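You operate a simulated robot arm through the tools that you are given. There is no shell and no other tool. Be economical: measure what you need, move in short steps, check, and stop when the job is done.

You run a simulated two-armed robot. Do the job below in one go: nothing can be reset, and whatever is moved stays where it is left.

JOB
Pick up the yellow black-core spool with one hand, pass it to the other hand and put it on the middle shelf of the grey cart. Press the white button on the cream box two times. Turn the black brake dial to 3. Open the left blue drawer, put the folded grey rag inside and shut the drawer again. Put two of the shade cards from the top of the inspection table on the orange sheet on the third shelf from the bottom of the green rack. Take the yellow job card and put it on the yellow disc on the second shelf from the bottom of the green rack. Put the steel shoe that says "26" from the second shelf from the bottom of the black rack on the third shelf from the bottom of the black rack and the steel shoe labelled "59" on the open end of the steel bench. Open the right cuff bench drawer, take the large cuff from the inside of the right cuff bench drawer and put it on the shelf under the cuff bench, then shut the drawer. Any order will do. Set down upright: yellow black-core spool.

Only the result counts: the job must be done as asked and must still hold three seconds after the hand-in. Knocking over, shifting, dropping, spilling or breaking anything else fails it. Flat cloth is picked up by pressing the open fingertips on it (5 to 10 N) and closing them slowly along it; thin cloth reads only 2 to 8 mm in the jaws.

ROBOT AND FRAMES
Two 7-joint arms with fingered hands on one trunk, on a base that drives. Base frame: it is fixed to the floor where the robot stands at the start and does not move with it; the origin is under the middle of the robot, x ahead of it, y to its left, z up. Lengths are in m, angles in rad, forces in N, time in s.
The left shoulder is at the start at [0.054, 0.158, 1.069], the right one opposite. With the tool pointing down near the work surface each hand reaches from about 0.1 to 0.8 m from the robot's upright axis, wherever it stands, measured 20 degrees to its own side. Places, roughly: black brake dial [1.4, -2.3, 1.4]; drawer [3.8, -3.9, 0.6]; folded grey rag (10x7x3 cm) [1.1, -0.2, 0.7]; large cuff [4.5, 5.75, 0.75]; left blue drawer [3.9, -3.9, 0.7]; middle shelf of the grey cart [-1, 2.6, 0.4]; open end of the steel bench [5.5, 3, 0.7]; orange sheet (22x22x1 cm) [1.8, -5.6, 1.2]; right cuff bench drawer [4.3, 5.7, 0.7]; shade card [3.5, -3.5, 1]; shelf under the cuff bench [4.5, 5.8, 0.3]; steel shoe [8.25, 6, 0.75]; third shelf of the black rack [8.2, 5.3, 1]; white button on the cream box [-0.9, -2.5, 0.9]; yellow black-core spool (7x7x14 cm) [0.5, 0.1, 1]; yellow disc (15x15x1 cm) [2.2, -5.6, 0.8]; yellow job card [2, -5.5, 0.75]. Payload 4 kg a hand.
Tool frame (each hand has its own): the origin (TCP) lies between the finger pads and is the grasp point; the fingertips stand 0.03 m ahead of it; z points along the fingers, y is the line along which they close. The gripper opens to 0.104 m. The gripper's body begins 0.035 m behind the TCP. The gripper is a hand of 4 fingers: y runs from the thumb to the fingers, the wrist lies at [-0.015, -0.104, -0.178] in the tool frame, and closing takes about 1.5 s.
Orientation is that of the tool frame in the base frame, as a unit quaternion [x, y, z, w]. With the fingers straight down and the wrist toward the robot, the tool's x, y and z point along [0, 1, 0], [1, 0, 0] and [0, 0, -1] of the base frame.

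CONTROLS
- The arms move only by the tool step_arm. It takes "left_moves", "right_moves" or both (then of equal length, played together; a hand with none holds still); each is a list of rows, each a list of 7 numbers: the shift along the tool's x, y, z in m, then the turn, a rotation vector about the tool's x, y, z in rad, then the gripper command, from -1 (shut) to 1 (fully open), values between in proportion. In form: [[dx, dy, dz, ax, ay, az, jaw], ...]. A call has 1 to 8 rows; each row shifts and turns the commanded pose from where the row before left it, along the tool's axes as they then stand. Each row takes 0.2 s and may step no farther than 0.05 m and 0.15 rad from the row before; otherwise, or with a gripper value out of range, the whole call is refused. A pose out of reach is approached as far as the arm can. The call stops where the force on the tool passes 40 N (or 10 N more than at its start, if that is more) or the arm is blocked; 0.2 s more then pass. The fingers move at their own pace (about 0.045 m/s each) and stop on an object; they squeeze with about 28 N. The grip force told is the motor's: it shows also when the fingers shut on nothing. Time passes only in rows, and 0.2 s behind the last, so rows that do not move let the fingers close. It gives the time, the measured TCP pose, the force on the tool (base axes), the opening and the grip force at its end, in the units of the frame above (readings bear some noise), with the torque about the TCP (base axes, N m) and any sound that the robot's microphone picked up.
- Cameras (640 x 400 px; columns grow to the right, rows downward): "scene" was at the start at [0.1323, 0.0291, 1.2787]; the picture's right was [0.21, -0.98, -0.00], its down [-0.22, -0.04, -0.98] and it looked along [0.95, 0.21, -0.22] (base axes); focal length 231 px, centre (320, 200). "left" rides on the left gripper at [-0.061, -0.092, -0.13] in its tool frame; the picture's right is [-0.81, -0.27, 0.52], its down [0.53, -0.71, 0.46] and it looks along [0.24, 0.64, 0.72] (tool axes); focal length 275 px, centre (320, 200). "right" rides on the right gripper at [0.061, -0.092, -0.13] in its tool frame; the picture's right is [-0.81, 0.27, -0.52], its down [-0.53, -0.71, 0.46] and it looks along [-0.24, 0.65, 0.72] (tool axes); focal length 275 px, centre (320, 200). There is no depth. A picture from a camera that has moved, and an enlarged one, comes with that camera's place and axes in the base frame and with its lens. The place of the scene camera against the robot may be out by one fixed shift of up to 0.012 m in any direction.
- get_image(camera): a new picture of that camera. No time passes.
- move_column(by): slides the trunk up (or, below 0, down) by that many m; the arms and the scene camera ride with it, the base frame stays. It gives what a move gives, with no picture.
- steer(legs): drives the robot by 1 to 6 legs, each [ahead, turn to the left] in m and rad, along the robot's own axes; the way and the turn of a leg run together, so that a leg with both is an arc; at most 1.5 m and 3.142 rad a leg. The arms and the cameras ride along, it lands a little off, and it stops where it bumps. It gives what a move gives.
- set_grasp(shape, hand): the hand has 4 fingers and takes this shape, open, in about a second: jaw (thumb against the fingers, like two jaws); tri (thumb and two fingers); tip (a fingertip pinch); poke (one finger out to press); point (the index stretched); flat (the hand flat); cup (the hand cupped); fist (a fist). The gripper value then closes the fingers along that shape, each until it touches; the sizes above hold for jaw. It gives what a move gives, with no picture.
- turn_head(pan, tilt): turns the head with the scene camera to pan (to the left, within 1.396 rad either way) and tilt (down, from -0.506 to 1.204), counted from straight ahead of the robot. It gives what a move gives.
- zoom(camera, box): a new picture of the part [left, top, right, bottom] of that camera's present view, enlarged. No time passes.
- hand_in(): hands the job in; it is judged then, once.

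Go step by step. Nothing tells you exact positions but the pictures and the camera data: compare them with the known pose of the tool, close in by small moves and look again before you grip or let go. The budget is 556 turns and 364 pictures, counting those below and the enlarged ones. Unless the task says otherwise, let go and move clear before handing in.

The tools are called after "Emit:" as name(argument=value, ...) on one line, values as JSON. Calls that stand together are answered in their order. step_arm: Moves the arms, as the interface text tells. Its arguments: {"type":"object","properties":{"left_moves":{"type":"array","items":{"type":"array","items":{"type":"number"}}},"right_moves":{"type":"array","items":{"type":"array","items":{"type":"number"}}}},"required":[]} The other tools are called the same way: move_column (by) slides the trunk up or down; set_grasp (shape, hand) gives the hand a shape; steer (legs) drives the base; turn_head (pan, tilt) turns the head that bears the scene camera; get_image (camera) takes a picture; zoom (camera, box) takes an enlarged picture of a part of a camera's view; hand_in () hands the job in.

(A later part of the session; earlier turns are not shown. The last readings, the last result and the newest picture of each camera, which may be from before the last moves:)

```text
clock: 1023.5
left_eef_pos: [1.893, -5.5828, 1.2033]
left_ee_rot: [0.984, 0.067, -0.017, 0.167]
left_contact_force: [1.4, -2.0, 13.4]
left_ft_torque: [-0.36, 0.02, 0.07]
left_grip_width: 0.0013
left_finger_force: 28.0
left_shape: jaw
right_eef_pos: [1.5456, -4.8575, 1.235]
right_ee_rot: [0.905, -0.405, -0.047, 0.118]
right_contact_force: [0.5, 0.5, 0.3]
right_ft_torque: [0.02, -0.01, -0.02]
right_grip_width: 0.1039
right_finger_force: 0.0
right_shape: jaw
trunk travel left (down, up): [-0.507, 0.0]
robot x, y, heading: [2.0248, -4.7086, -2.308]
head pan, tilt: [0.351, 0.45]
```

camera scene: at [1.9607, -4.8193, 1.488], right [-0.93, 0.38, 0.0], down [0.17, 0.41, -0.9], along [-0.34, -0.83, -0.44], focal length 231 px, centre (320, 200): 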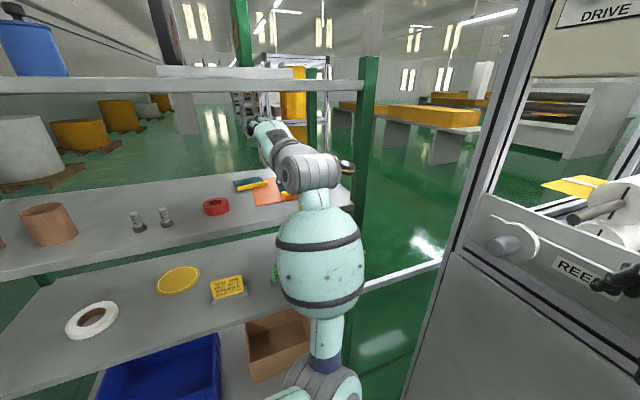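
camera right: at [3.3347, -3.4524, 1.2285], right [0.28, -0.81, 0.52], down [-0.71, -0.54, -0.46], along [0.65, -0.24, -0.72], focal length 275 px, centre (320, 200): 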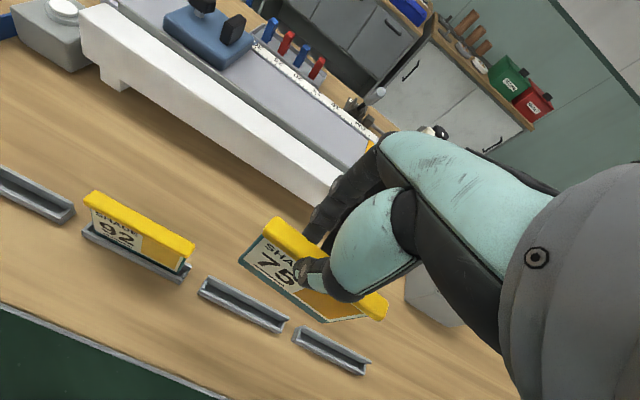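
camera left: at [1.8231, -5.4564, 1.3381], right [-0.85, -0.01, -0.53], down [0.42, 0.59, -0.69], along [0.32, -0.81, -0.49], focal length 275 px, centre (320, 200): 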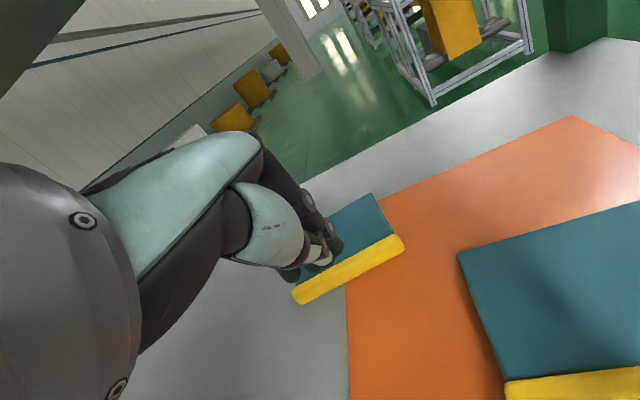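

Emit:
step_arm(left_moves=[[0, 0.003, -0.01, 0, 0, 0, -1], [0, 0.003, -0.01, 0, 0, 0, -1], [0, 0, 0, 0, 0, 0, -1]])

Emit:
get_image(camera="left")

```text
clock: 1024.3
left_eef_pos: [1.8941, -5.5812, 1.223]
left_ee_rot: [0.984, 0.067, -0.016, 0.164]
left_contact_force: [0.2, 0.4, -0.7]
left_ft_torque: [0.01, 0.0, -0.01]
left_grip_width: 0.001
left_finger_force: 27.8
left_shape: jaw
right_eef_pos: [1.5446, -4.8579, 1.2336]
right_ee_rot: [0.905, -0.406, -0.047, 0.116]
right_contact_force: [1.0, -0.2, 0.2]
right_ft_torque: [0.02, -0.01, -0.02]
right_grip_width: 0.1038
right_finger_force: 0.0
right_shape: jaw
trunk travel left (down, up): [-0.507, 0.0]
robot x, y, heading: [2.0296, -4.7066, -2.303]
head pan, tilt: [0.351, 0.45]
```

```text
33 pictures are left
camera left: at [1.8212, -5.4605, 1.3193], right [-0.85, -0.01, -0.53], down [0.43, 0.59, -0.69], along [0.32, -0.81, -0.49], focal length 275 px, centre (320, 200)
```

left: 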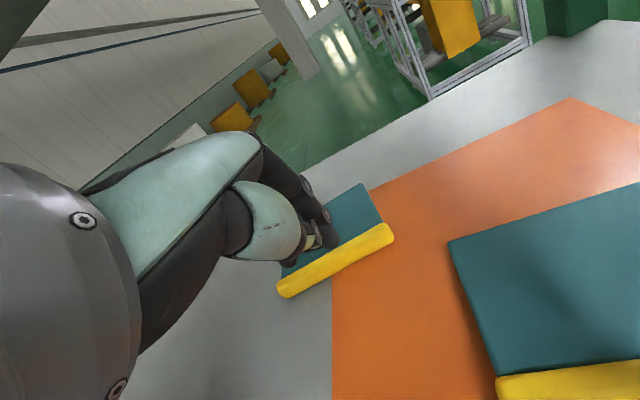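

I test by moving 4 cm toward -x to see whether the card comes along.

Emit:
step_arm(left_moves=[[-0.02, 0, 0, 0, 0, 0, -1], [-0.02, 0, 0, 0, 0, 0, -1], [0, 0, 0, 0, 0, 0, -1]])

Emit:
get_image(camera="left")

```text
clock: 1025.1
left_eef_pos: [1.855, -5.5879, 1.2251]
left_ee_rot: [0.984, 0.068, -0.017, 0.164]
left_contact_force: [0.2, -0.3, 0.3]
left_ft_torque: [0.0, -0.03, -0.01]
left_grip_width: 0.0007
left_finger_force: 27.6
left_shape: jaw
right_eef_pos: [1.5452, -4.8579, 1.2341]
right_ee_rot: [0.905, -0.406, -0.047, 0.118]
right_contact_force: [-0.2, -0.1, -0.1]
right_ft_torque: [0.01, -0.01, 0.05]
right_grip_width: 0.1039
right_finger_force: 0.0
right_shape: jaw
trunk travel left (down, up): [-0.507, 0.0]
robot x, y, heading: [2.0317, -4.7069, -2.305]
head pan, tilt: [0.351, 0.45]
```

```text
32 pictures are left
camera left: at [1.7821, -5.4666, 1.3229], right [-0.85, -0.01, -0.53], down [0.42, 0.59, -0.69], along [0.32, -0.81, -0.49], focal length 275 px, centre (320, 200)
```

left: 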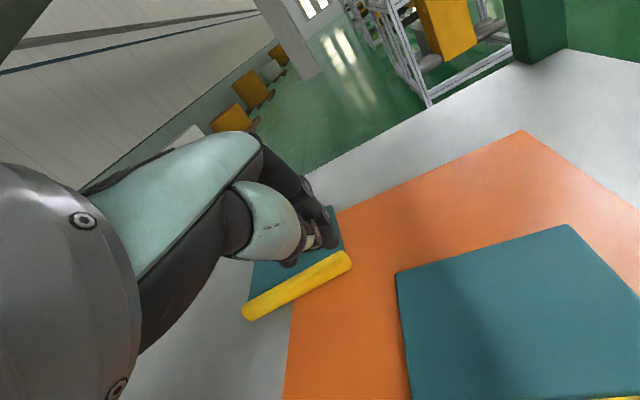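

The fingers had closed about 1 cm behind the spine. I retry 1 cm nearer to me and press lightly before closing.

Emit:
step_arm(left_moves=[[0, 0, -0.015, 0, 0, 0, -0.6], [0.021, -0.006, 0, 0, 0, 0, -0.3], [0.021, -0.008, 0, 0, 0, 0, -0.25], [0, -0.002, 0.012, 0, 0, 0, -0.25], [0, -0.003, 0.012, 0, 0, 0, -0.25], [0, -0.002, 0.008, 0, 0, 0, -0.25], [0, 0, 0, 0, 0, 0, -0.25]])

Emit:
get_image(camera="left")

```text
clock: 1026.7
left_eef_pos: [1.8923, -5.5665, 1.201]
left_ee_rot: [0.983, 0.067, -0.017, 0.167]
left_contact_force: [-0.3, 1.3, 10.1]
left_ft_torque: [0.21, 0.06, -0.04]
left_grip_width: 0.0385
left_finger_force: 0.0
left_shape: jaw
right_eef_pos: [1.5463, -4.8576, 1.2357]
right_ee_rot: [0.905, -0.405, -0.047, 0.117]
right_contact_force: [0.4, -0.6, 0.5]
right_ft_torque: [0.0, -0.01, -0.02]
right_grip_width: 0.1039
right_finger_force: 0.0
right_shape: jaw
trunk travel left (down, up): [-0.507, 0.0]
robot x, y, heading: [2.0239, -4.7097, -2.305]
head pan, tilt: [0.351, 0.45]
```

```text
31 pictures are left
camera left: at [1.8206, -5.4456, 1.2977], right [-0.85, -0.02, -0.53], down [0.42, 0.58, -0.69], along [0.32, -0.81, -0.49], focal length 275 px, centre (320, 200)
```

left: 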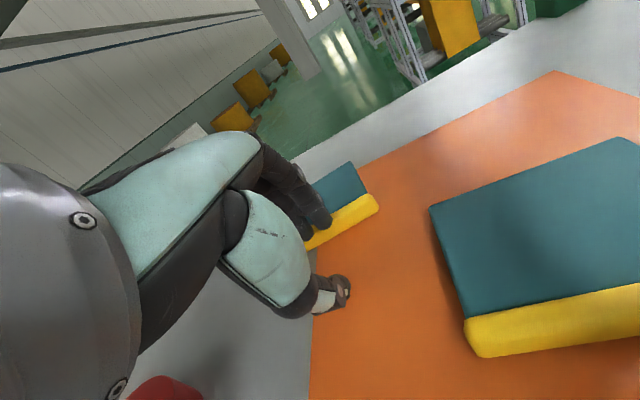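

The spine sits at y about -5.592 and a bit lower than I thought. I centre on that and press down to contact before closing.

Emit:
step_arm(left_moves=[[0, 0, -0.015, 0, 0, 0, -0.25], [0.003, 0.016, 0, 0, 0, 0, -0.25], [0, -0.003, 0.012, 0, 0, 0, -0.25], [0, -0.002, 0.008, 0, 0, 0, -0.25], [0, -0.002, 0.006, 0, 0, 0, -0.25], [0, -0.001, 0.004, 0, 0, 0, -0.25], [0, 0, 0, 0, 0, 0, -0.25]])

Emit:
step_arm(left_moves=[[0, 0, 0, 0, 0, 0, -0.5], [0, 0, 0, 0, 0, 0, -0.75], [0, 0, 0, 0, 0, 0, -1], [0, 0, 0, 0, 0, 0, -1], [0, 0, 0, 0, 0, 0, -1]])

```text
clock: 1028.3
left_eef_pos: [1.8976, -5.5805, 1.1989]
left_ee_rot: [0.982, 0.068, -0.021, 0.174]
left_contact_force: [0.8, 4.8, 39.9]
left_ft_torque: [-0.51, -0.18, 0.07]
left_grip_width: 0.04
left_finger_force: 0.0
left_shape: jaw
right_eef_pos: [1.5465, -4.857, 1.2359]
right_ee_rot: [0.906, -0.404, -0.046, 0.12]
right_contact_force: [0.3, -0.3, 0.3]
right_ft_torque: [-0.02, -0.02, 0.04]
right_grip_width: 0.1038
right_finger_force: 0.1
right_shape: jaw
trunk travel left (down, up): [-0.507, 0.0]
robot x, y, heading: [2.0245, -4.7079, -2.303]
head pan, tilt: [0.351, 0.45]
```

```text
clock: 1029.5
left_eef_pos: [1.8977, -5.5826, 1.1991]
left_ee_rot: [0.982, 0.068, -0.022, 0.175]
left_contact_force: [1.9, -4.9, 39.4]
left_ft_torque: [-1.14, -0.61, -0.04]
left_grip_width: 0.0205
left_finger_force: 28.0
left_shape: jaw
right_eef_pos: [1.5461, -4.8577, 1.2351]
right_ee_rot: [0.905, -0.406, -0.047, 0.118]
right_contact_force: [0.2, 0.1, 0.6]
right_ft_torque: [0.0, 0.01, 0.0]
right_grip_width: 0.104
right_finger_force: 0.1
right_shape: jaw
trunk travel left (down, up): [-0.507, 0.0]
robot x, y, heading: [2.0243, -4.706, -2.305]
head pan, tilt: [0.351, 0.45]
```

Now something about 2 cm wide is gripped firmly. I lift slightly and look.

Emit:
step_arm(left_moves=[[0, 0.003, -0.012, 0, 0, 0, -1], [0, 0.004, -0.012, 0, 0, 0, -1], [0, 0.003, -0.01, 0, 0, 0, -1], [0, 0, 0, 0, 0, 0, -1]])

Emit:
get_image(camera="left")

```text
clock: 1030.5
left_eef_pos: [1.8966, -5.5777, 1.2218]
left_ee_rot: [0.984, 0.067, -0.016, 0.164]
left_contact_force: [0.5, 1.1, -0.1]
left_ft_torque: [-0.02, -0.01, 0.01]
left_grip_width: 0.0167
left_finger_force: 28.6
left_shape: jaw
right_eef_pos: [1.5448, -4.8573, 1.2335]
right_ee_rot: [0.905, -0.406, -0.047, 0.117]
right_contact_force: [0.3, 0.0, 0.4]
right_ft_torque: [-0.02, 0.0, -0.01]
right_grip_width: 0.104
right_finger_force: 0.1
right_shape: jaw
trunk travel left (down, up): [-0.507, 0.0]
robot x, y, heading: [2.0241, -4.707, -2.308]
head pan, tilt: [0.351, 0.45]
```

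```text
30 pictures are left
camera left: at [1.8252, -5.4561, 1.3191], right [-0.85, -0.01, -0.53], down [0.43, 0.59, -0.69], along [0.32, -0.81, -0.49], focal length 275 px, centre (320, 200)
```

left: 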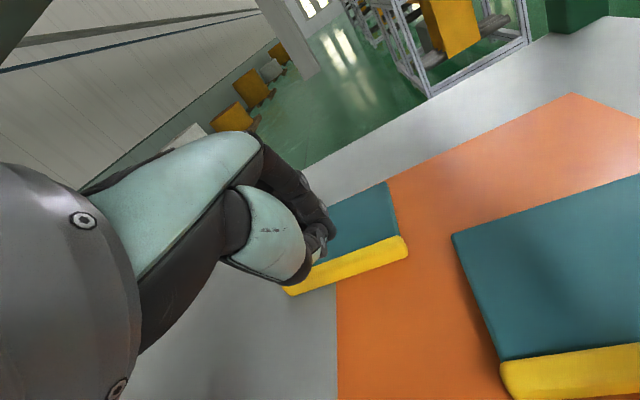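

The card is held. I carry it 8 cm toward -x and look.

Emit:
step_arm(left_moves=[[-0.02, -0.003, -0.004, 0, 0, 0, -1], [-0.02, -0.003, -0.004, 0, 0, 0, -1], [-0.02, -0.003, 0, 0, 0, 0, -1], [-0.022, -0.003, 0, 0, 0, 0, -1], [0, 0, 0, 0, 0, 0, -1]])

Emit:
get_image(camera="left")

```text
clock: 1031.7
left_eef_pos: [1.8141, -5.5743, 1.2315]
left_ee_rot: [0.984, 0.068, -0.016, 0.165]
left_contact_force: [-0.2, 0.3, 0.1]
left_ft_torque: [0.0, 0.01, 0.01]
left_grip_width: 0.0167
left_finger_force: 27.4
left_shape: jaw
right_eef_pos: [1.5456, -4.8571, 1.2344]
right_ee_rot: [0.905, -0.406, -0.047, 0.117]
right_contact_force: [0.4, -0.4, 0.5]
right_ft_torque: [-0.02, -0.01, 0.01]
right_grip_width: 0.1039
right_finger_force: 0.0
right_shape: jaw
trunk travel left (down, up): [-0.507, 0.0]
robot x, y, heading: [2.0255, -4.7073, -2.307]
head pan, tilt: [0.351, 0.45]
```

```text
29 pictures are left
camera left: at [1.7424, -5.4534, 1.3278], right [-0.85, -0.01, -0.53], down [0.42, 0.59, -0.69], along [0.32, -0.81, -0.49], focal length 275 px, centre (320, 200)
```

left: 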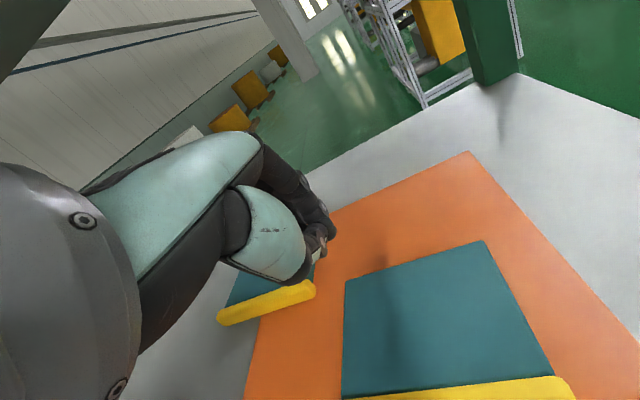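

The card slipped out again and is still half off. Pushing is simpler: I close the hand, set the fingertips down just left of the card and push it about 6 cm toward -x.

Emit:
step_arm(left_moves=[[0, 0, -0.02, 0, 0, 0, -1], [0.041, 0.0155, 0, 0, 0, 0, -1], [0.041, 0.0155, 0, 0, 0, 0, -1], [0.041, 0.0155, 0, 0, 0, 0, -1], [0.043, 0.0155, 0, 0, 0, 0, -1], [0, -0.008, 0.024, 0, 0, 0, -1], [0, -0.008, 0.024, 0, 0, 0, -1], [0, 0, 0, 0, 0, 0, -1]])

Emit:
get_image(camera="left")

```text
clock: 1033.5
left_eef_pos: [1.9867, -5.6044, 1.2108]
left_ee_rot: [0.984, 0.066, -0.018, 0.166]
left_contact_force: [-0.1, 0.6, 0.2]
left_ft_torque: [0.01, 0.0, 0.0]
left_grip_width: 0.0164
left_finger_force: 27.6
left_shape: jaw
right_eef_pos: [1.5452, -4.8578, 1.2348]
right_ee_rot: [0.905, -0.406, -0.047, 0.118]
right_contact_force: [-0.5, 0.1, 0.7]
right_ft_torque: [-0.04, -0.01, 0.05]
right_grip_width: 0.104
right_finger_force: 0.1
right_shape: jaw
trunk travel left (down, up): [-0.507, 0.0]
robot x, y, heading: [2.0252, -4.7087, -2.302]
head pan, tilt: [0.351, 0.45]
```

```text
28 pictures are left
camera left: at [1.9145, -5.4825, 1.307], right [-0.85, -0.01, -0.53], down [0.43, 0.59, -0.69], along [0.32, -0.81, -0.49], focal length 275 px, centre (320, 200)
```

left: 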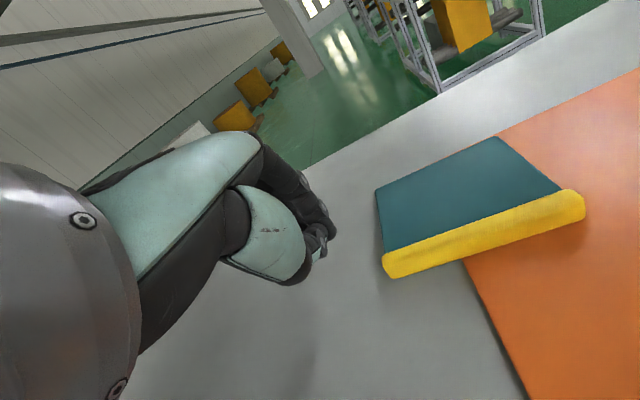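

The fingertips stand just left of the card's edge. I lower 1 cm and push toward -x.

Emit:
step_arm(left_moves=[[0, -0.004, 0.0105, 0, 0, 0, -1], [-0.018, -0.0025, 0, 0, 0, 0, -1], [-0.018, -0.0025, 0, 0, 0, 0, -1], [-0.016, -0.0025, 0, 0, 0, 0, -1], [-0.014, -0.002, 0, 0, 0, 0, -1], [0, 0, 0, 0, 0, 0, -1]])

Emit:
get_image(camera="left")

```text
clock: 1034.9
left_eef_pos: [1.918, -5.6036, 1.2006]
left_ee_rot: [0.984, 0.067, -0.017, 0.166]
left_contact_force: [0.7, -0.5, 0.1]
left_ft_torque: [0.02, -0.02, 0.02]
left_grip_width: 0.0167
left_finger_force: 27.9
left_shape: jaw
right_eef_pos: [1.5438, -4.8585, 1.2343]
right_ee_rot: [0.905, -0.406, -0.048, 0.117]
right_contact_force: [-0.3, -0.5, -1.1]
right_ft_torque: [0.0, 0.02, 0.02]
right_grip_width: 0.1038
right_finger_force: 0.0
right_shape: jaw
trunk travel left (down, up): [-0.507, 0.0]
robot x, y, heading: [2.0272, -4.7084, -2.302]
head pan, tilt: [0.351, 0.45]
```

```text
27 pictures are left
camera left: at [1.8457, -5.4827, 1.2973], right [-0.85, -0.01, -0.53], down [0.43, 0.59, -0.69], along [0.32, -0.81, -0.49], focal length 275 px, centre (320, 200)
```

left: 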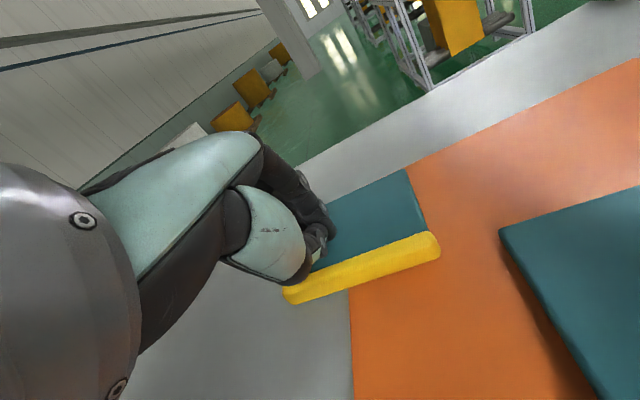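

The fingertips passed over the card. I go back, lower until I touch the shelf, and push again.

Emit:
step_arm(left_moves=[[0, 0, -0.012, 0, 0, 0, -1], [0.035, 0.004, 0, 0, 0, 0, -1], [0.04, 0.005, 0, 0, 0, 0, -1], [0, -0.005, 0.014, 0, 0, 0, -1], [0, -0.003, 0.008, 0, 0, 0, -1], [0, -0.002, 0.006, 0, 0, 0, -1], [0, 0, 0, 0, 0, 0, -1]])

Emit:
step_arm(left_moves=[[0, -0.002, 0.005, 0, 0, 0, -1], [0, -0.002, 0.005, 0, 0, 0, -1], [0, 0, 0, 0, 0, 0, -1]])

```text
clock: 1036.5
left_eef_pos: [1.9911, -5.5985, 1.1811]
left_ee_rot: [0.984, 0.067, -0.017, 0.166]
left_contact_force: [-0.8, 1.4, 6.4]
left_ft_torque: [-0.15, 0.06, -0.04]
left_grip_width: 0.0165
left_finger_force: 27.8
left_shape: jaw
right_eef_pos: [1.5441, -4.8565, 1.2339]
right_ee_rot: [0.905, -0.406, -0.046, 0.118]
right_contact_force: [-0.3, -0.1, -0.1]
right_ft_torque: [0.02, -0.02, -0.01]
right_grip_width: 0.1042
right_finger_force: 0.2
right_shape: jaw
trunk travel left (down, up): [-0.507, 0.0]
robot x, y, heading: [2.0276, -4.7085, -2.301]
head pan, tilt: [0.351, 0.45]
```

```text
clock: 1037.2
left_eef_pos: [2.0013, -5.5902, 1.1871]
left_ee_rot: [0.981, 0.068, -0.024, 0.181]
left_contact_force: [0.9, 0.2, -0.1]
left_ft_torque: [-0.01, -0.01, 0.03]
left_grip_width: 0.0164
left_finger_force: 28.4
left_shape: jaw
right_eef_pos: [1.5462, -4.8586, 1.2374]
right_ee_rot: [0.904, -0.409, -0.03, 0.121]
right_contact_force: [0.2, 0.5, 0.8]
right_ft_torque: [-0.02, -0.01, -0.01]
right_grip_width: 0.1039
right_finger_force: 0.0
right_shape: jaw
trunk travel left (down, up): [-0.507, 0.0]
robot x, y, heading: [2.0245, -4.7078, -2.307]
head pan, tilt: [0.351, 0.45]
stopped in row 3 (left hand): the force on the tool passed its limit at 40 N (the readings are from after the stop); the commanded pose is now the measured one
```

The shelf is lower than I assumed (contact at TCP 1.181). With the fingertips now just above it, I push toward -x.

Emit:
step_arm(left_moves=[[0, 0.014, 0.004, 0, 0, 0, -1], [-0.018, -0.0025, 0, 0, 0, 0, -1], [-0.018, -0.0025, 0, 0, 0, 0, -1], [-0.018, -0.0025, 0, 0, 0, 0, -1], [-0.018, -0.0025, 0, 0, 0, 0, -1], [-0.014, -0.002, 0, 0, 0, 0, -1], [0, 0, 0, 0, 0, 0, -1]])

Emit:
get_image(camera="left")

```text
clock: 1038.8
left_eef_pos: [1.9165, -5.6037, 1.1916]
left_ee_rot: [0.981, 0.068, -0.024, 0.18]
left_contact_force: [0.9, -0.7, -1.0]
left_ft_torque: [-0.01, 0.02, -0.01]
left_grip_width: 0.0166
left_finger_force: 27.9
left_shape: jaw
right_eef_pos: [1.5461, -4.8564, 1.2376]
right_ee_rot: [0.904, -0.409, -0.03, 0.122]
right_contact_force: [0.3, 0.2, 0.3]
right_ft_torque: [0.0, 0.03, 0.05]
right_grip_width: 0.1039
right_finger_force: 0.1
right_shape: jaw
trunk travel left (down, up): [-0.507, 0.0]
robot x, y, heading: [2.0284, -4.7083, -2.303]
head pan, tilt: [0.351, 0.45]
```

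```text
26 pictures are left
camera left: at [1.8452, -5.4802, 1.2861], right [-0.85, -0.03, -0.52], down [0.42, 0.56, -0.71], along [0.32, -0.82, -0.47], focal length 275 px, centre (320, 200)
```

left: 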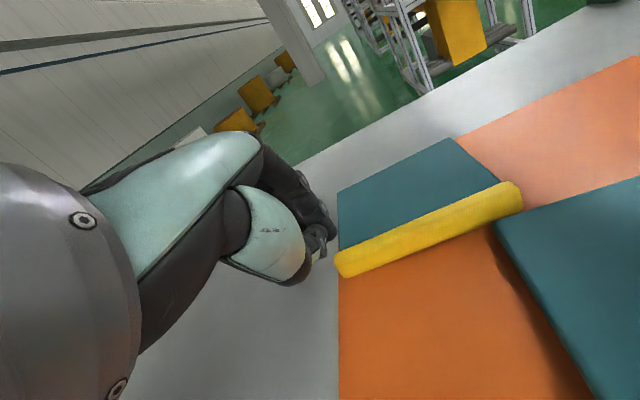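

The card is now fully on the sheet. I lift the hand and withdraw, then back the robot up to look at the job card.

Emit:
step_arm(left_moves=[[0.01, 0, -0.02, 0, 0, 0, -1], [0, -0.01, -0.03, 0, 0, 0, -1], [0, -0.04, -0.02, 0, 0, 0, -1], [0, -0.04, -0.02, 0, 0, 0, 0], [0, -0.04, -0.02, 0, 0, 0, 1]])

Emit:
steer(legs=[[-0.25, 0]])

Emit:
move_column(by=-0.2)

Emit:
turn_head(pan=0.7, tilt=0.5)

Emit:
get_image(camera="scene")

```text
clock: 1040.0
left_eef_pos: [1.9089, -5.4412, 1.2486]
left_ee_rot: [0.981, 0.069, -0.024, 0.179]
left_contact_force: [-0.3, -0.4, 0.7]
left_ft_torque: [-0.02, 0.0, -0.01]
left_grip_width: 0.0572
left_finger_force: 0.0
left_shape: jaw
right_eef_pos: [1.5465, -4.8572, 1.2376]
right_ee_rot: [0.904, -0.409, -0.031, 0.122]
right_contact_force: [0.5, -0.1, -0.3]
right_ft_torque: [0.0, 0.04, 0.01]
right_grip_width: 0.104
right_finger_force: 0.1
right_shape: jaw
trunk travel left (down, up): [-0.507, 0.0]
robot x, y, heading: [2.0266, -4.7066, -2.309]
head pan, tilt: [0.351, 0.45]
```

```text
clock: 1041.9
left_eef_pos: [2.0772, -5.2555, 1.2474]
left_ee_rot: [0.981, 0.068, -0.021, 0.18]
left_contact_force: [0.3, 0.0, -0.8]
left_ft_torque: [0.0, -0.01, 0.01]
left_grip_width: 0.1036
left_finger_force: 0.1
left_shape: jaw
right_eef_pos: [1.7097, -4.6706, 1.2367]
right_ee_rot: [0.903, -0.41, -0.03, 0.122]
right_contact_force: [0.0, -0.4, -0.2]
right_ft_torque: [0.01, 0.02, 0.01]
right_grip_width: 0.1039
right_finger_force: 0.1
right_shape: jaw
trunk travel left (down, up): [-0.507, 0.0]
robot x, y, heading: [2.1963, -4.5234, -2.306]
head pan, tilt: [0.351, 0.45]
```

```text
clock: 1044.1
left_eef_pos: [2.086, -5.2433, 1.0556]
left_ee_rot: [0.98, 0.07, -0.026, 0.185]
left_contact_force: [-0.2, 0.0, 0.2]
left_ft_torque: [0.01, 0.01, 0.03]
left_grip_width: 0.1039
left_finger_force: 0.1
left_shape: jaw
right_eef_pos: [1.7107, -4.6663, 1.0438]
right_ee_rot: [0.901, -0.414, -0.018, 0.129]
right_contact_force: [0.0, -1.3, 0.4]
right_ft_torque: [0.0, -0.01, 0.01]
right_grip_width: 0.104
right_finger_force: 0.1
right_shape: jaw
trunk travel left (down, up): [-0.307, 0.2]
robot x, y, heading: [2.1962, -4.5196, -2.308]
head pan, tilt: [0.351, 0.45]
```

```text
clock: 1044.9
left_eef_pos: [2.0862, -5.2435, 1.0555]
left_ee_rot: [0.98, 0.07, -0.025, 0.184]
left_contact_force: [-0.2, -0.4, 0.7]
left_ft_torque: [-0.05, -0.01, -0.01]
left_grip_width: 0.1039
left_finger_force: 0.1
left_shape: jaw
right_eef_pos: [1.7121, -4.6656, 1.0445]
right_ee_rot: [0.901, -0.413, -0.019, 0.13]
right_contact_force: [-0.5, 0.2, -1.0]
right_ft_torque: [0.0, 0.0, 0.0]
right_grip_width: 0.1041
right_finger_force: 0.0
right_shape: jaw
trunk travel left (down, up): [-0.307, 0.2]
robot x, y, heading: [2.1991, -4.5189, -2.303]
head pan, tilt: [0.7, 0.499]
```

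```text
25 pictures are left
camera scene: at [2.1553, -4.6365, 1.2836], right [-1.0, 0.03, -0.01], down [0.02, 0.49, -0.87], along [-0.02, -0.87, -0.49], focal length 231 px, centre (320, 200)
```

scene: 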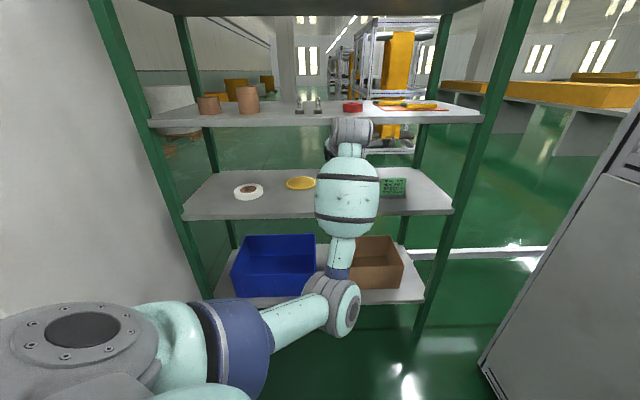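

The job card stands on the second shelf (z about 0.80) at about [2.04, -5.50]. I lower the trunk so the hand fits between the shelves, turn slightly and move in part-way.

Emit:
move_column(by=-0.11)

Emit:
steer(legs=[[0, 0.2], [0.18, 0]])

Emit:
get_image(camera="left")

```text
clock: 1046.3
left_eef_pos: [2.0864, -5.2422, 0.9459]
left_ee_rot: [0.98, 0.071, -0.027, 0.185]
left_contact_force: [-0.2, -0.2, -0.2]
left_ft_torque: [-0.01, -0.01, -0.02]
left_grip_width: 0.1041
left_finger_force: 0.0
left_shape: jaw
right_eef_pos: [1.7124, -4.6651, 0.9348]
right_ee_rot: [0.901, -0.413, -0.02, 0.129]
right_contact_force: [0.0, -0.6, 0.4]
right_ft_torque: [0.01, 0.02, -0.02]
right_grip_width: 0.104
right_finger_force: 0.1
right_shape: jaw
trunk travel left (down, up): [-0.197, 0.31]
robot x, y, heading: [2.1928, -4.5207, -2.305]
head pan, tilt: [0.7, 0.499]
```

```text
clock: 1048.7
left_eef_pos: [2.1416, -5.4078, 0.9448]
left_ee_rot: [0.968, 0.168, -0.007, 0.185]
left_contact_force: [0.7, -0.6, 0.1]
left_ft_torque: [-0.01, -0.01, 0.03]
left_grip_width: 0.104
left_finger_force: 0.0
left_shape: jaw
right_eef_pos: [1.6601, -4.9159, 0.9361]
right_ee_rot: [0.941, -0.315, -0.018, 0.12]
right_contact_force: [0.3, -0.9, 0.4]
right_ft_torque: [0.0, 0.04, -0.01]
right_grip_width: 0.104
right_finger_force: 0.1
right_shape: jaw
trunk travel left (down, up): [-0.197, 0.31]
robot x, y, heading: [2.108, -4.6756, -2.103]
head pan, tilt: [0.7, 0.499]
```

```text
24 pictures are left
camera left: at [2.0466, -5.3008, 1.038], right [-0.83, -0.21, -0.52], down [0.29, 0.63, -0.72], along [0.48, -0.75, -0.46], focal length 275 px, centre (320, 200)
```

left: 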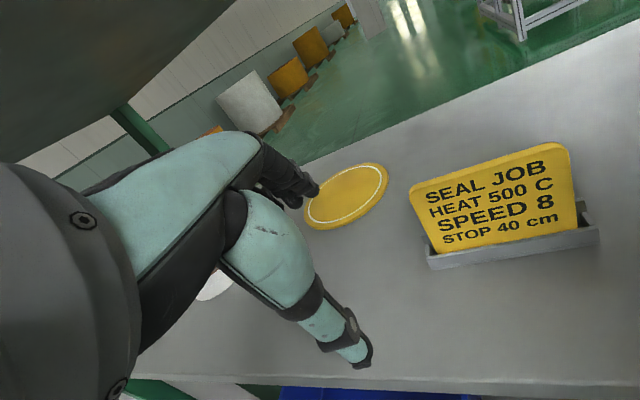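

The job card ("SEAL JOB…") stands in a holder with its top edge centred at [2.032, -5.50, 0.897], and the disc is at [2.224, -5.64]. I square the hand to the card and come over it.

Emit:
step_arm(left_moves=[[0, 0, 0, 0, 0, 0.12, 0.3], [0, 0, 0, 0, 0, 0.12, 0], [0, 0, 0, 0, 0, 0.12, 0], [-0.036, 0.018, 0.004, 0, 0, 0, 0], [-0.036, 0.02, 0.004, 0, 0, 0, 0], [-0.036, 0.02, 0.004, 0, 0, 0, 0], [0, 0, 0, 0, 0, 0, 0]])

Emit:
get_image(camera="left")

```text
clock: 1050.3
left_eef_pos: [2.0396, -5.4548, 0.9571]
left_ee_rot: [0.981, -0.007, 0.023, 0.19]
left_contact_force: [0.0, -0.2, 0.4]
left_ft_torque: [-0.01, -0.02, 0.03]
left_grip_width: 0.0523
left_finger_force: 0.1
left_shape: jaw
right_eef_pos: [1.6611, -4.9078, 0.9426]
right_ee_rot: [0.938, -0.323, -0.012, 0.123]
right_contact_force: [0.9, -0.1, 0.1]
right_ft_torque: [0.01, 0.03, 0.03]
right_grip_width: 0.1044
right_finger_force: 0.0
right_shape: jaw
trunk travel left (down, up): [-0.197, 0.31]
robot x, y, heading: [2.1066, -4.6779, -2.102]
head pan, tilt: [0.7, 0.499]
```

```text
23 pictures are left
camera left: at [1.9744, -5.3205, 1.0409], right [-0.78, 0.07, -0.62], down [0.57, 0.49, -0.66], along [0.26, -0.87, -0.42], focal length 275 px, centre (320, 200)
```

left: 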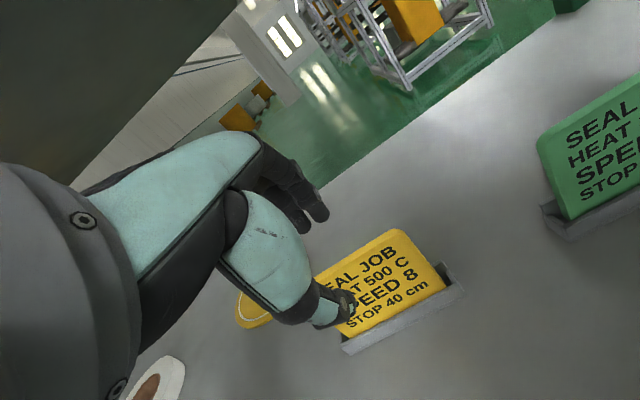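

The card's top edge lies nearly on the approach line. I shift 1.2 cm forward, descend over the edge and close.

Emit:
step_arm(left_moves=[[0, 0.012, 0.02, 0, 0, 0, 0], [0, 0, 0.025, 0, 0, 0, 0], [0, 0, 0.012, 0, 0, 0, 0], [0, 0, 0, 0, 0, 0, 0]])

Emit:
get_image(camera="left")

```text
clock: 1051.3
left_eef_pos: [2.0414, -5.4862, 0.9085]
left_ee_rot: [0.982, -0.007, 0.023, 0.189]
left_contact_force: [0.7, -0.1, 0.4]
left_ft_torque: [0.02, 0.01, -0.02]
left_grip_width: 0.0523
left_finger_force: 0.1
left_shape: jaw
right_eef_pos: [1.66, -4.9076, 0.9425]
right_ee_rot: [0.938, -0.324, -0.012, 0.121]
right_contact_force: [-0.1, -0.2, 0.1]
right_ft_torque: [0.0, -0.02, -0.03]
right_grip_width: 0.1041
right_finger_force: 0.0
right_shape: jaw
trunk travel left (down, up): [-0.197, 0.31]
robot x, y, heading: [2.1067, -4.6774, -2.102]
head pan, tilt: [0.7, 0.499]
```

```text
22 pictures are left
camera left: at [1.9771, -5.3531, 0.9929], right [-0.78, 0.07, -0.62], down [0.57, 0.49, -0.66], along [0.26, -0.87, -0.42], focal length 275 px, centre (320, 200)
```

left: 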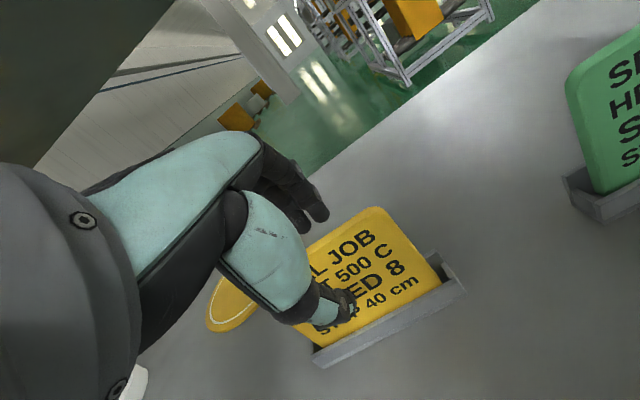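

The thumb is in front and the fingers are behind the card. I close and lift it out of the holder.

Emit:
step_arm(left_moves=[[0, 0, 0.012, 0, 0, 0, 0], [0, 0, 0, 0, 0, 0, -0.4], [0, 0, 0, 0, 0, 0, -0.8], [0, 0, 0, 0, 0, 0, -1], [0, 0, 0, 0, 0, 0, -1], [0, 0, 0, 0, 0, 0, -1]])

Emit:
step_arm(left_moves=[[0, 0.004, -0.015, 0, 0, 0, -1], [0, 0.006, -0.02, 0, 0, 0, -1], [0, 0.005, -0.015, 0, 0, 0, -1], [0, 0, 0, 0, 0, 0, -1]])

Emit:
get_image(camera="left")

```text
clock: 1052.7
left_eef_pos: [2.0413, -5.4898, 0.899]
left_ee_rot: [0.982, -0.007, 0.023, 0.189]
left_contact_force: [1.0, 10.6, -1.4]
left_ft_torque: [0.55, -0.02, -0.07]
left_grip_width: 0.01
left_finger_force: 27.9
left_shape: jaw
right_eef_pos: [1.6603, -4.9074, 0.942]
right_ee_rot: [0.938, -0.323, -0.013, 0.123]
right_contact_force: [0.2, -0.2, 0.1]
right_ft_torque: [0.01, 0.02, -0.01]
right_grip_width: 0.1042
right_finger_force: 0.1
right_shape: jaw
trunk travel left (down, up): [-0.197, 0.31]
robot x, y, heading: [2.106, -4.6762, -2.107]
head pan, tilt: [0.7, 0.499]
```

```text
clock: 1053.7
left_eef_pos: [2.04, -5.4862, 0.9524]
left_ee_rot: [0.982, -0.007, 0.024, 0.189]
left_contact_force: [-0.4, 0.7, -0.2]
left_ft_torque: [-0.03, 0.0, 0.03]
left_grip_width: 0.009
left_finger_force: 28.1
left_shape: jaw
right_eef_pos: [1.6605, -4.9089, 0.9422]
right_ee_rot: [0.938, -0.324, -0.012, 0.123]
right_contact_force: [0.5, 0.2, -0.1]
right_ft_torque: [-0.01, -0.01, 0.0]
right_grip_width: 0.1042
right_finger_force: 0.0
right_shape: jaw
trunk travel left (down, up): [-0.197, 0.31]
robot x, y, heading: [2.1058, -4.6784, -2.103]
head pan, tilt: [0.7, 0.499]
```

```text
21 pictures are left
camera left: at [1.9753, -5.3524, 1.0364], right [-0.78, 0.07, -0.62], down [0.57, 0.49, -0.66], along [0.26, -0.87, -0.42], focal length 275 px, centre (320, 200)
```

left: 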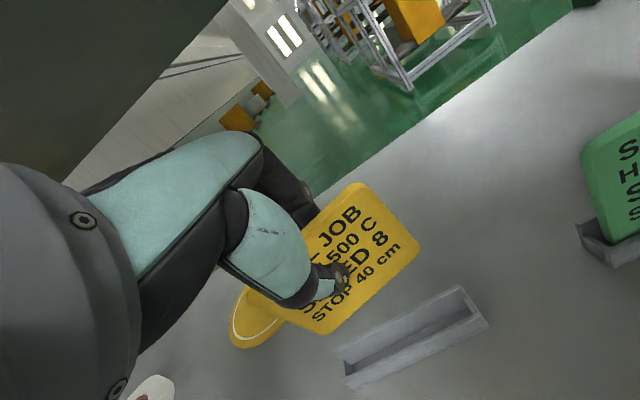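

The job card is out of its holder. I back out, pitch the hand so the card will lie down flat, and reposition for the disc.

Emit:
steer(legs=[[-0.32, 0]])

Emit:
step_arm(left_moves=[[0, -0.02, 0, -0.12, 0, 0, -1], [0, -0.02, 0, -0.12, 0, 0, -1], [0, -0.02, 0, -0.12, 0, 0, -1], [0, 0, -0.02, -0.12, 0, 0, -1], [0, 0, -0.02, -0.12, 0, 0, -1], [0, 0, -0.02, 0, 0, 0, -1], [0, 0, 0, 0, 0, 0, -1]])

Emit:
get_image(camera="scene")

```text
clock: 1056.0
left_eef_pos: [2.2026, -5.204, 0.9531]
left_ee_rot: [0.981, -0.009, 0.022, 0.19]
left_contact_force: [0.0, 0.1, 0.2]
left_ft_torque: [-0.03, 0.01, -0.03]
left_grip_width: 0.0095
left_finger_force: 27.6
left_shape: jaw
right_eef_pos: [1.8265, -4.6245, 0.9415]
right_ee_rot: [0.938, -0.324, -0.014, 0.123]
right_contact_force: [0.5, 0.3, -0.6]
right_ft_torque: [-0.01, 0.02, -0.04]
right_grip_width: 0.104
right_finger_force: 0.0
right_shape: jaw
trunk travel left (down, up): [-0.197, 0.31]
robot x, y, heading: [2.2691, -4.3966, -2.106]
head pan, tilt: [0.7, 0.499]
```

```text
clock: 1057.6
left_eef_pos: [2.2101, -5.0965, 0.971]
left_ee_rot: [0.879, -0.014, 0.016, 0.477]
left_contact_force: [0.0, 0.0, -1.3]
left_ft_torque: [0.0, -0.03, 0.01]
left_grip_width: 0.0088
left_finger_force: 28.8
left_shape: jaw
right_eef_pos: [1.8247, -4.6224, 0.9487]
right_ee_rot: [0.936, -0.329, -0.003, 0.127]
right_contact_force: [-0.4, -0.3, -0.6]
right_ft_torque: [0.02, 0.0, 0.0]
right_grip_width: 0.1038
right_finger_force: 0.0
right_shape: jaw
trunk travel left (down, up): [-0.197, 0.31]
robot x, y, heading: [2.2726, -4.3913, -2.112]
head pan, tilt: [0.7, 0.499]
```

```text
20 pictures are left
camera scene: at [2.2563, -4.5161, 1.1746], right [-0.99, -0.16, -0.01], down [-0.07, 0.48, -0.87], along [0.15, -0.86, -0.49], focal length 231 px, centre (320, 200)
```

scene: 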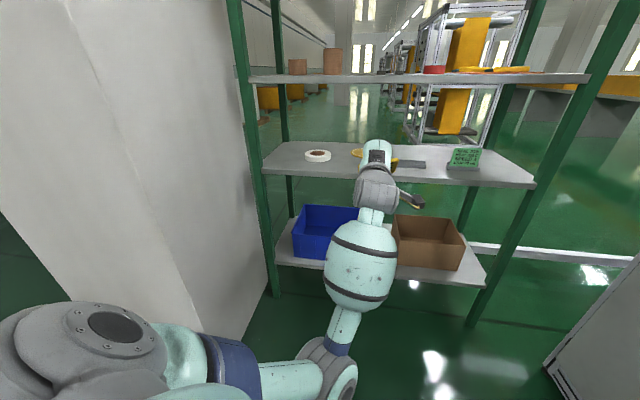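

The hand is well posed and already in line with the disc. I drive in with a slight turn.

Emit:
steer(legs=[[0, 0.157], [0.52, 0], [0, 0.105]])

Emit:
get_image(camera="left")

Emit:
get_image(camera="scene")

```text
clock: 1062.0
left_eef_pos: [2.1868, -5.5776, 0.9704]
left_ee_rot: [0.874, 0.096, 0.076, 0.471]
left_contact_force: [-0.4, -0.4, 0.1]
left_ft_torque: [0.02, -0.01, -0.02]
left_grip_width: 0.009
left_finger_force: 27.9
left_shape: jaw
right_eef_pos: [1.6957, -5.2138, 0.9471]
right_ee_rot: [0.969, -0.211, 0.015, 0.126]
right_contact_force: [-0.1, 0.5, 0.2]
right_ft_torque: [0.0, -0.01, 0.02]
right_grip_width: 0.104
right_finger_force: 0.1
right_shape: jaw
trunk travel left (down, up): [-0.197, 0.31]
robot x, y, heading: [2.0714, -4.8794, -1.86]
head pan, tilt: [0.7, 0.499]
```

```text
19 pictures are left
camera left: at [2.0886, -5.437, 0.9618], right [-0.7, -0.46, -0.55], down [0.55, 0.14, -0.82], along [0.46, -0.88, 0.15], focal length 275 px, centre (320, 200)
```

left: 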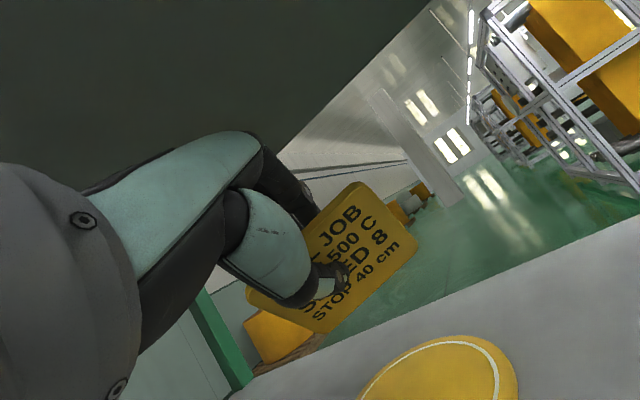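

```text
18 pictures are left
camera scene: at [2.0897, -5.0002, 1.1745], right [-0.92, -0.4, -0.01], down [-0.19, 0.45, -0.87], along [0.35, -0.8, -0.49], focal length 231 px, centre (320, 200)
```

scene: 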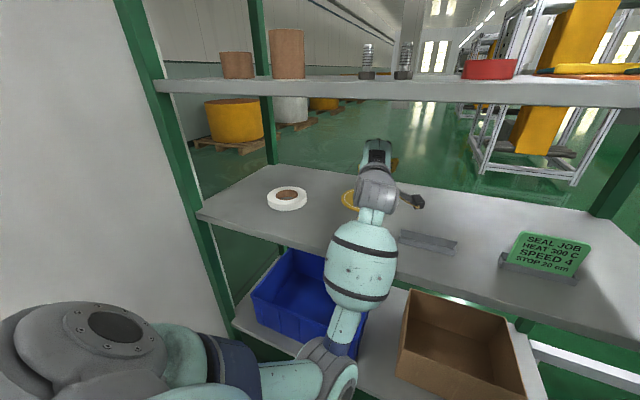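

The disc is centred near [2.216, -5.648], just ahead. I lower the card over it.

Emit:
step_arm(left_moves=[[0.003, -0.01, 0.02, 0, 0, 0, -1], [0.002, -0.013, 0.018, 0, 0, 0, -1], [0.002, -0.013, 0.018, 0, 0, 0, -1], [0.002, -0.013, 0.016, 0, 0, 0, -1], [0, 0, 0, 0, 0, 0, -1]])

Emit:
get_image(camera="left")

```text
clock: 1063.2
left_eef_pos: [2.2144, -5.5942, 0.9187]
left_ee_rot: [0.861, 0.1, 0.078, 0.492]
left_contact_force: [0.0, -0.3, -0.3]
left_ft_torque: [0.0, 0.04, -0.02]
left_grip_width: 0.0089
left_finger_force: 27.6
left_shape: jaw
right_eef_pos: [1.6946, -5.2046, 0.9564]
right_ee_rot: [0.967, -0.215, 0.029, 0.133]
right_contact_force: [-0.2, -0.2, -0.3]
right_ft_torque: [-0.02, -0.01, 0.0]
right_grip_width: 0.104
right_finger_force: 0.2
right_shape: jaw
trunk travel left (down, up): [-0.197, 0.31]
robot x, y, heading: [2.0714, -4.8799, -1.859]
head pan, tilt: [0.7, 0.499]
```

```text
17 pictures are left
camera left: at [2.1151, -5.4563, 0.9031], right [-0.69, -0.5, -0.53], down [0.55, 0.11, -0.83], along [0.47, -0.86, 0.2], focal length 275 px, centre (320, 200)
```

left: 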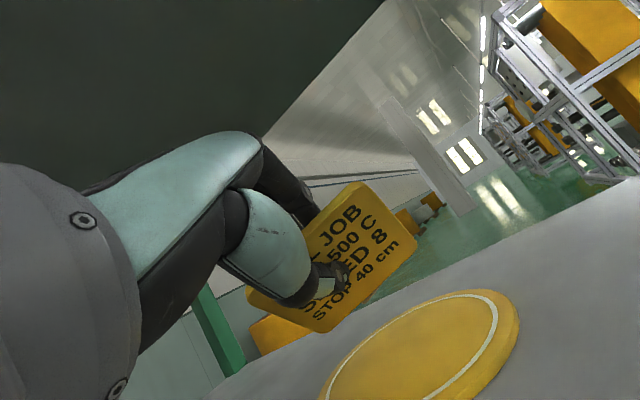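

Emit:
step_arm(left_moves=[[-0.0055, -0.014, 0.0115, 0, 0, 0, -1], [-0.0055, -0.014, 0.0115, 0, 0, 0, -1], [-0.0055, -0.012, 0.01, 0, 0, 0, -1], [0, 0, 0, 0, 0, 0, -1]])

Emit:
step_arm(left_moves=[[0, -0.006, 0.004, 0, 0, 0, -1], [0, -0.006, 0.004, 0, 0, 0, -1], [0, 0, 0, 0, 0, 0, -1]])

Emit:
get_image(camera="left")

```text
clock: 1064.5
left_eef_pos: [2.2452, -5.5995, 0.9031]
left_ee_rot: [0.837, 0.103, 0.125, 0.522]
left_contact_force: [-0.6, -0.2, 0.2]
left_ft_torque: [0.0, 0.0, 0.0]
left_grip_width: 0.0086
left_finger_force: 28.1
left_shape: jaw
right_eef_pos: [1.6961, -5.1902, 0.9548]
right_ee_rot: [0.968, -0.211, 0.017, 0.137]
right_contact_force: [-0.2, -0.8, 0.2]
right_ft_torque: [0.0, -0.01, 0.0]
right_grip_width: 0.104
right_finger_force: 0.2
right_shape: jaw
trunk travel left (down, up): [-0.197, 0.31]
robot x, y, heading: [2.0722, -4.88, -1.859]
head pan, tilt: [0.7, 0.499]
stopped in row 4 (left hand): the arm was blocked; the commanded pose is now the measured one
```

```text
clock: 1065.5
left_eef_pos: [2.2485, -5.6011, 0.9059]
left_ee_rot: [0.829, 0.114, 0.119, 0.535]
left_contact_force: [0.5, 0.4, 0.3]
left_ft_torque: [0.0, -0.04, 0.0]
left_grip_width: 0.0087
left_finger_force: 28.2
left_shape: jaw
right_eef_pos: [1.6963, -5.1969, 0.9524]
right_ee_rot: [0.968, -0.211, 0.015, 0.134]
right_contact_force: [0.8, -0.4, -0.1]
right_ft_torque: [0.02, -0.02, -0.01]
right_grip_width: 0.104
right_finger_force: 0.0
right_shape: jaw
trunk travel left (down, up): [-0.197, 0.31]
robot x, y, heading: [2.0716, -4.882, -1.863]
head pan, tilt: [0.7, 0.499]
stopped in row 3 (left hand): the arm was blocked; the commanded pose is now the measured one
```

```text
16 pictures are left
camera left: at [2.1433, -5.4705, 0.8692], right [-0.62, -0.59, -0.52], down [0.6, 0.06, -0.79], along [0.5, -0.81, 0.32], focal length 275 px, centre (320, 200)
```

left: 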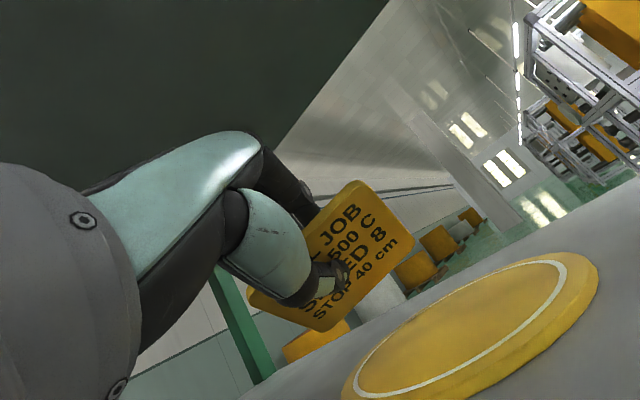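

The wrist is at its limit, so I use the base and trunk instead: a small right turn shifts the card about 5 cm toward -x, then I lower with the trunk.

Emit:
steer(legs=[[0, -0.07]])

Emit:
move_column(by=-0.035)

Emit:
get_image(camera="left")

```text
clock: 1066.3
left_eef_pos: [2.2268, -5.6023, 0.9041]
left_ee_rot: [0.831, 0.098, 0.104, 0.537]
left_contact_force: [0.0, 0.5, -0.3]
left_ft_torque: [0.03, -0.01, 0.0]
left_grip_width: 0.0092
left_finger_force: 28.1
left_shape: jaw
right_eef_pos: [1.6865, -5.1604, 0.9616]
right_ee_rot: [0.959, -0.245, 0.004, 0.143]
right_contact_force: [0.6, -0.3, 0.1]
right_ft_torque: [0.0, 0.03, -0.01]
right_grip_width: 0.104
right_finger_force: 0.0
right_shape: jaw
trunk travel left (down, up): [-0.197, 0.31]
robot x, y, heading: [2.0656, -4.884, -1.911]
head pan, tilt: [0.7, 0.499]
```

```text
clock: 1067.1
left_eef_pos: [2.231, -5.5912, 0.9198]
left_ee_rot: [0.799, 0.118, 0.108, 0.58]
left_contact_force: [0.1, -0.3, -0.3]
left_ft_torque: [-0.01, -0.01, 0.02]
left_grip_width: 0.0091
left_finger_force: 28.1
left_shape: jaw
right_eef_pos: [1.669, -5.178, 0.914]
right_ee_rot: [0.96, -0.246, 0.013, 0.132]
right_contact_force: [0.4, 0.3, 0.7]
right_ft_torque: [-0.01, -0.05, 0.01]
right_grip_width: 0.1038
right_finger_force: 0.1
right_shape: jaw
trunk travel left (down, up): [-0.162, 0.345]
robot x, y, heading: [2.0665, -4.8757, -1.913]
head pan, tilt: [0.7, 0.499]
```

```text
15 pictures are left
camera left: at [2.1259, -5.4662, 0.8704], right [-0.62, -0.64, -0.45], down [0.6, -0.03, -0.8], along [0.5, -0.77, 0.4], focal length 275 px, centre (320, 200)
```

left: 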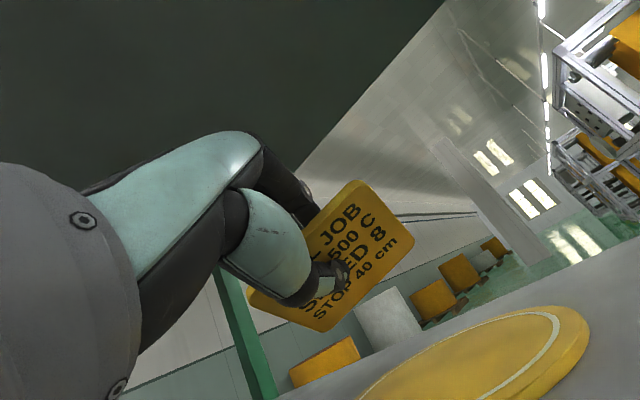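

The forearm rests on the shelf edge in this flat pose. I raise the trunk again and use a steeper hand (about 35° pitch), which keeps the wrist higher.

Emit:
move_column(by=0.1)

Emit:
step_arm(left_moves=[[0, 0, -0.01, 0.13, 0, 0, -1], [0, 0, 0, 0.13, 0, 0, -1], [0, 0, 0, 0.13, 0, 0, -1], [0, 0, 0, 0.13, 0, 0, -1], [0, 0, 0, 0.12, 0, 0, -1], [0, 0, 0, 0, 0, 0, -1]])

Emit:
get_image(camera="left")

```text
clock: 1068.5
left_eef_pos: [2.2025, -5.6423, 0.9475]
left_ee_rot: [0.839, 0.087, 0.112, 0.525]
left_contact_force: [0.1, 1.1, -1.2]
left_ft_torque: [0.01, -0.04, -0.02]
left_grip_width: 0.0087
left_finger_force: 28.4
left_shape: jaw
right_eef_pos: [1.6642, -5.2011, 1.0033]
right_ee_rot: [0.962, -0.247, 0.011, 0.117]
right_contact_force: [0.4, -0.2, -0.6]
right_ft_torque: [0.01, 0.0, -0.03]
right_grip_width: 0.1042
right_finger_force: 0.0
right_shape: jaw
trunk travel left (down, up): [-0.262, 0.245]
robot x, y, heading: [2.0639, -4.8799, -1.912]
head pan, tilt: [0.7, 0.499]
```

```text
clock: 1069.9
left_eef_pos: [2.2029, -5.6379, 0.9343]
left_ee_rot: [0.964, 0.122, 0.083, 0.222]
left_contact_force: [-0.4, -0.3, -0.2]
left_ft_torque: [-0.01, -0.02, -0.02]
left_grip_width: 0.0089
left_finger_force: 27.9
left_shape: jaw
right_eef_pos: [1.6642, -5.2092, 0.9983]
right_ee_rot: [0.963, -0.246, 0.009, 0.113]
right_contact_force: [-0.2, 0.5, 0.8]
right_ft_torque: [-0.01, 0.02, 0.01]
right_grip_width: 0.1038
right_finger_force: 0.0
right_shape: jaw
trunk travel left (down, up): [-0.262, 0.245]
robot x, y, heading: [2.0675, -4.8767, -1.913]
head pan, tilt: [0.7, 0.499]
```

```text
14 pictures are left
camera left: at [2.0986, -5.5222, 1.0024], right [-0.72, -0.19, -0.67], down [0.47, 0.58, -0.67], along [0.52, -0.79, -0.33], focal length 275 px, centre (320, 200)
```

left: 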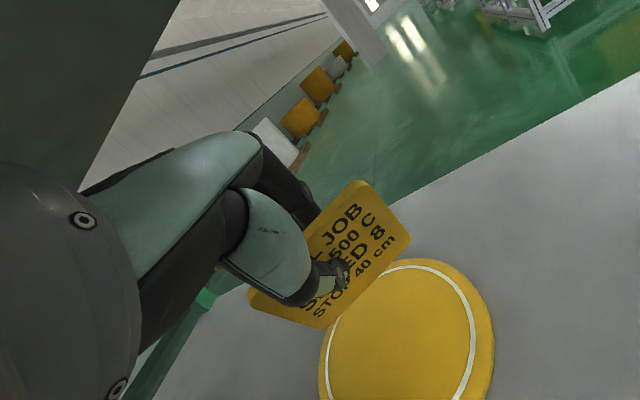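

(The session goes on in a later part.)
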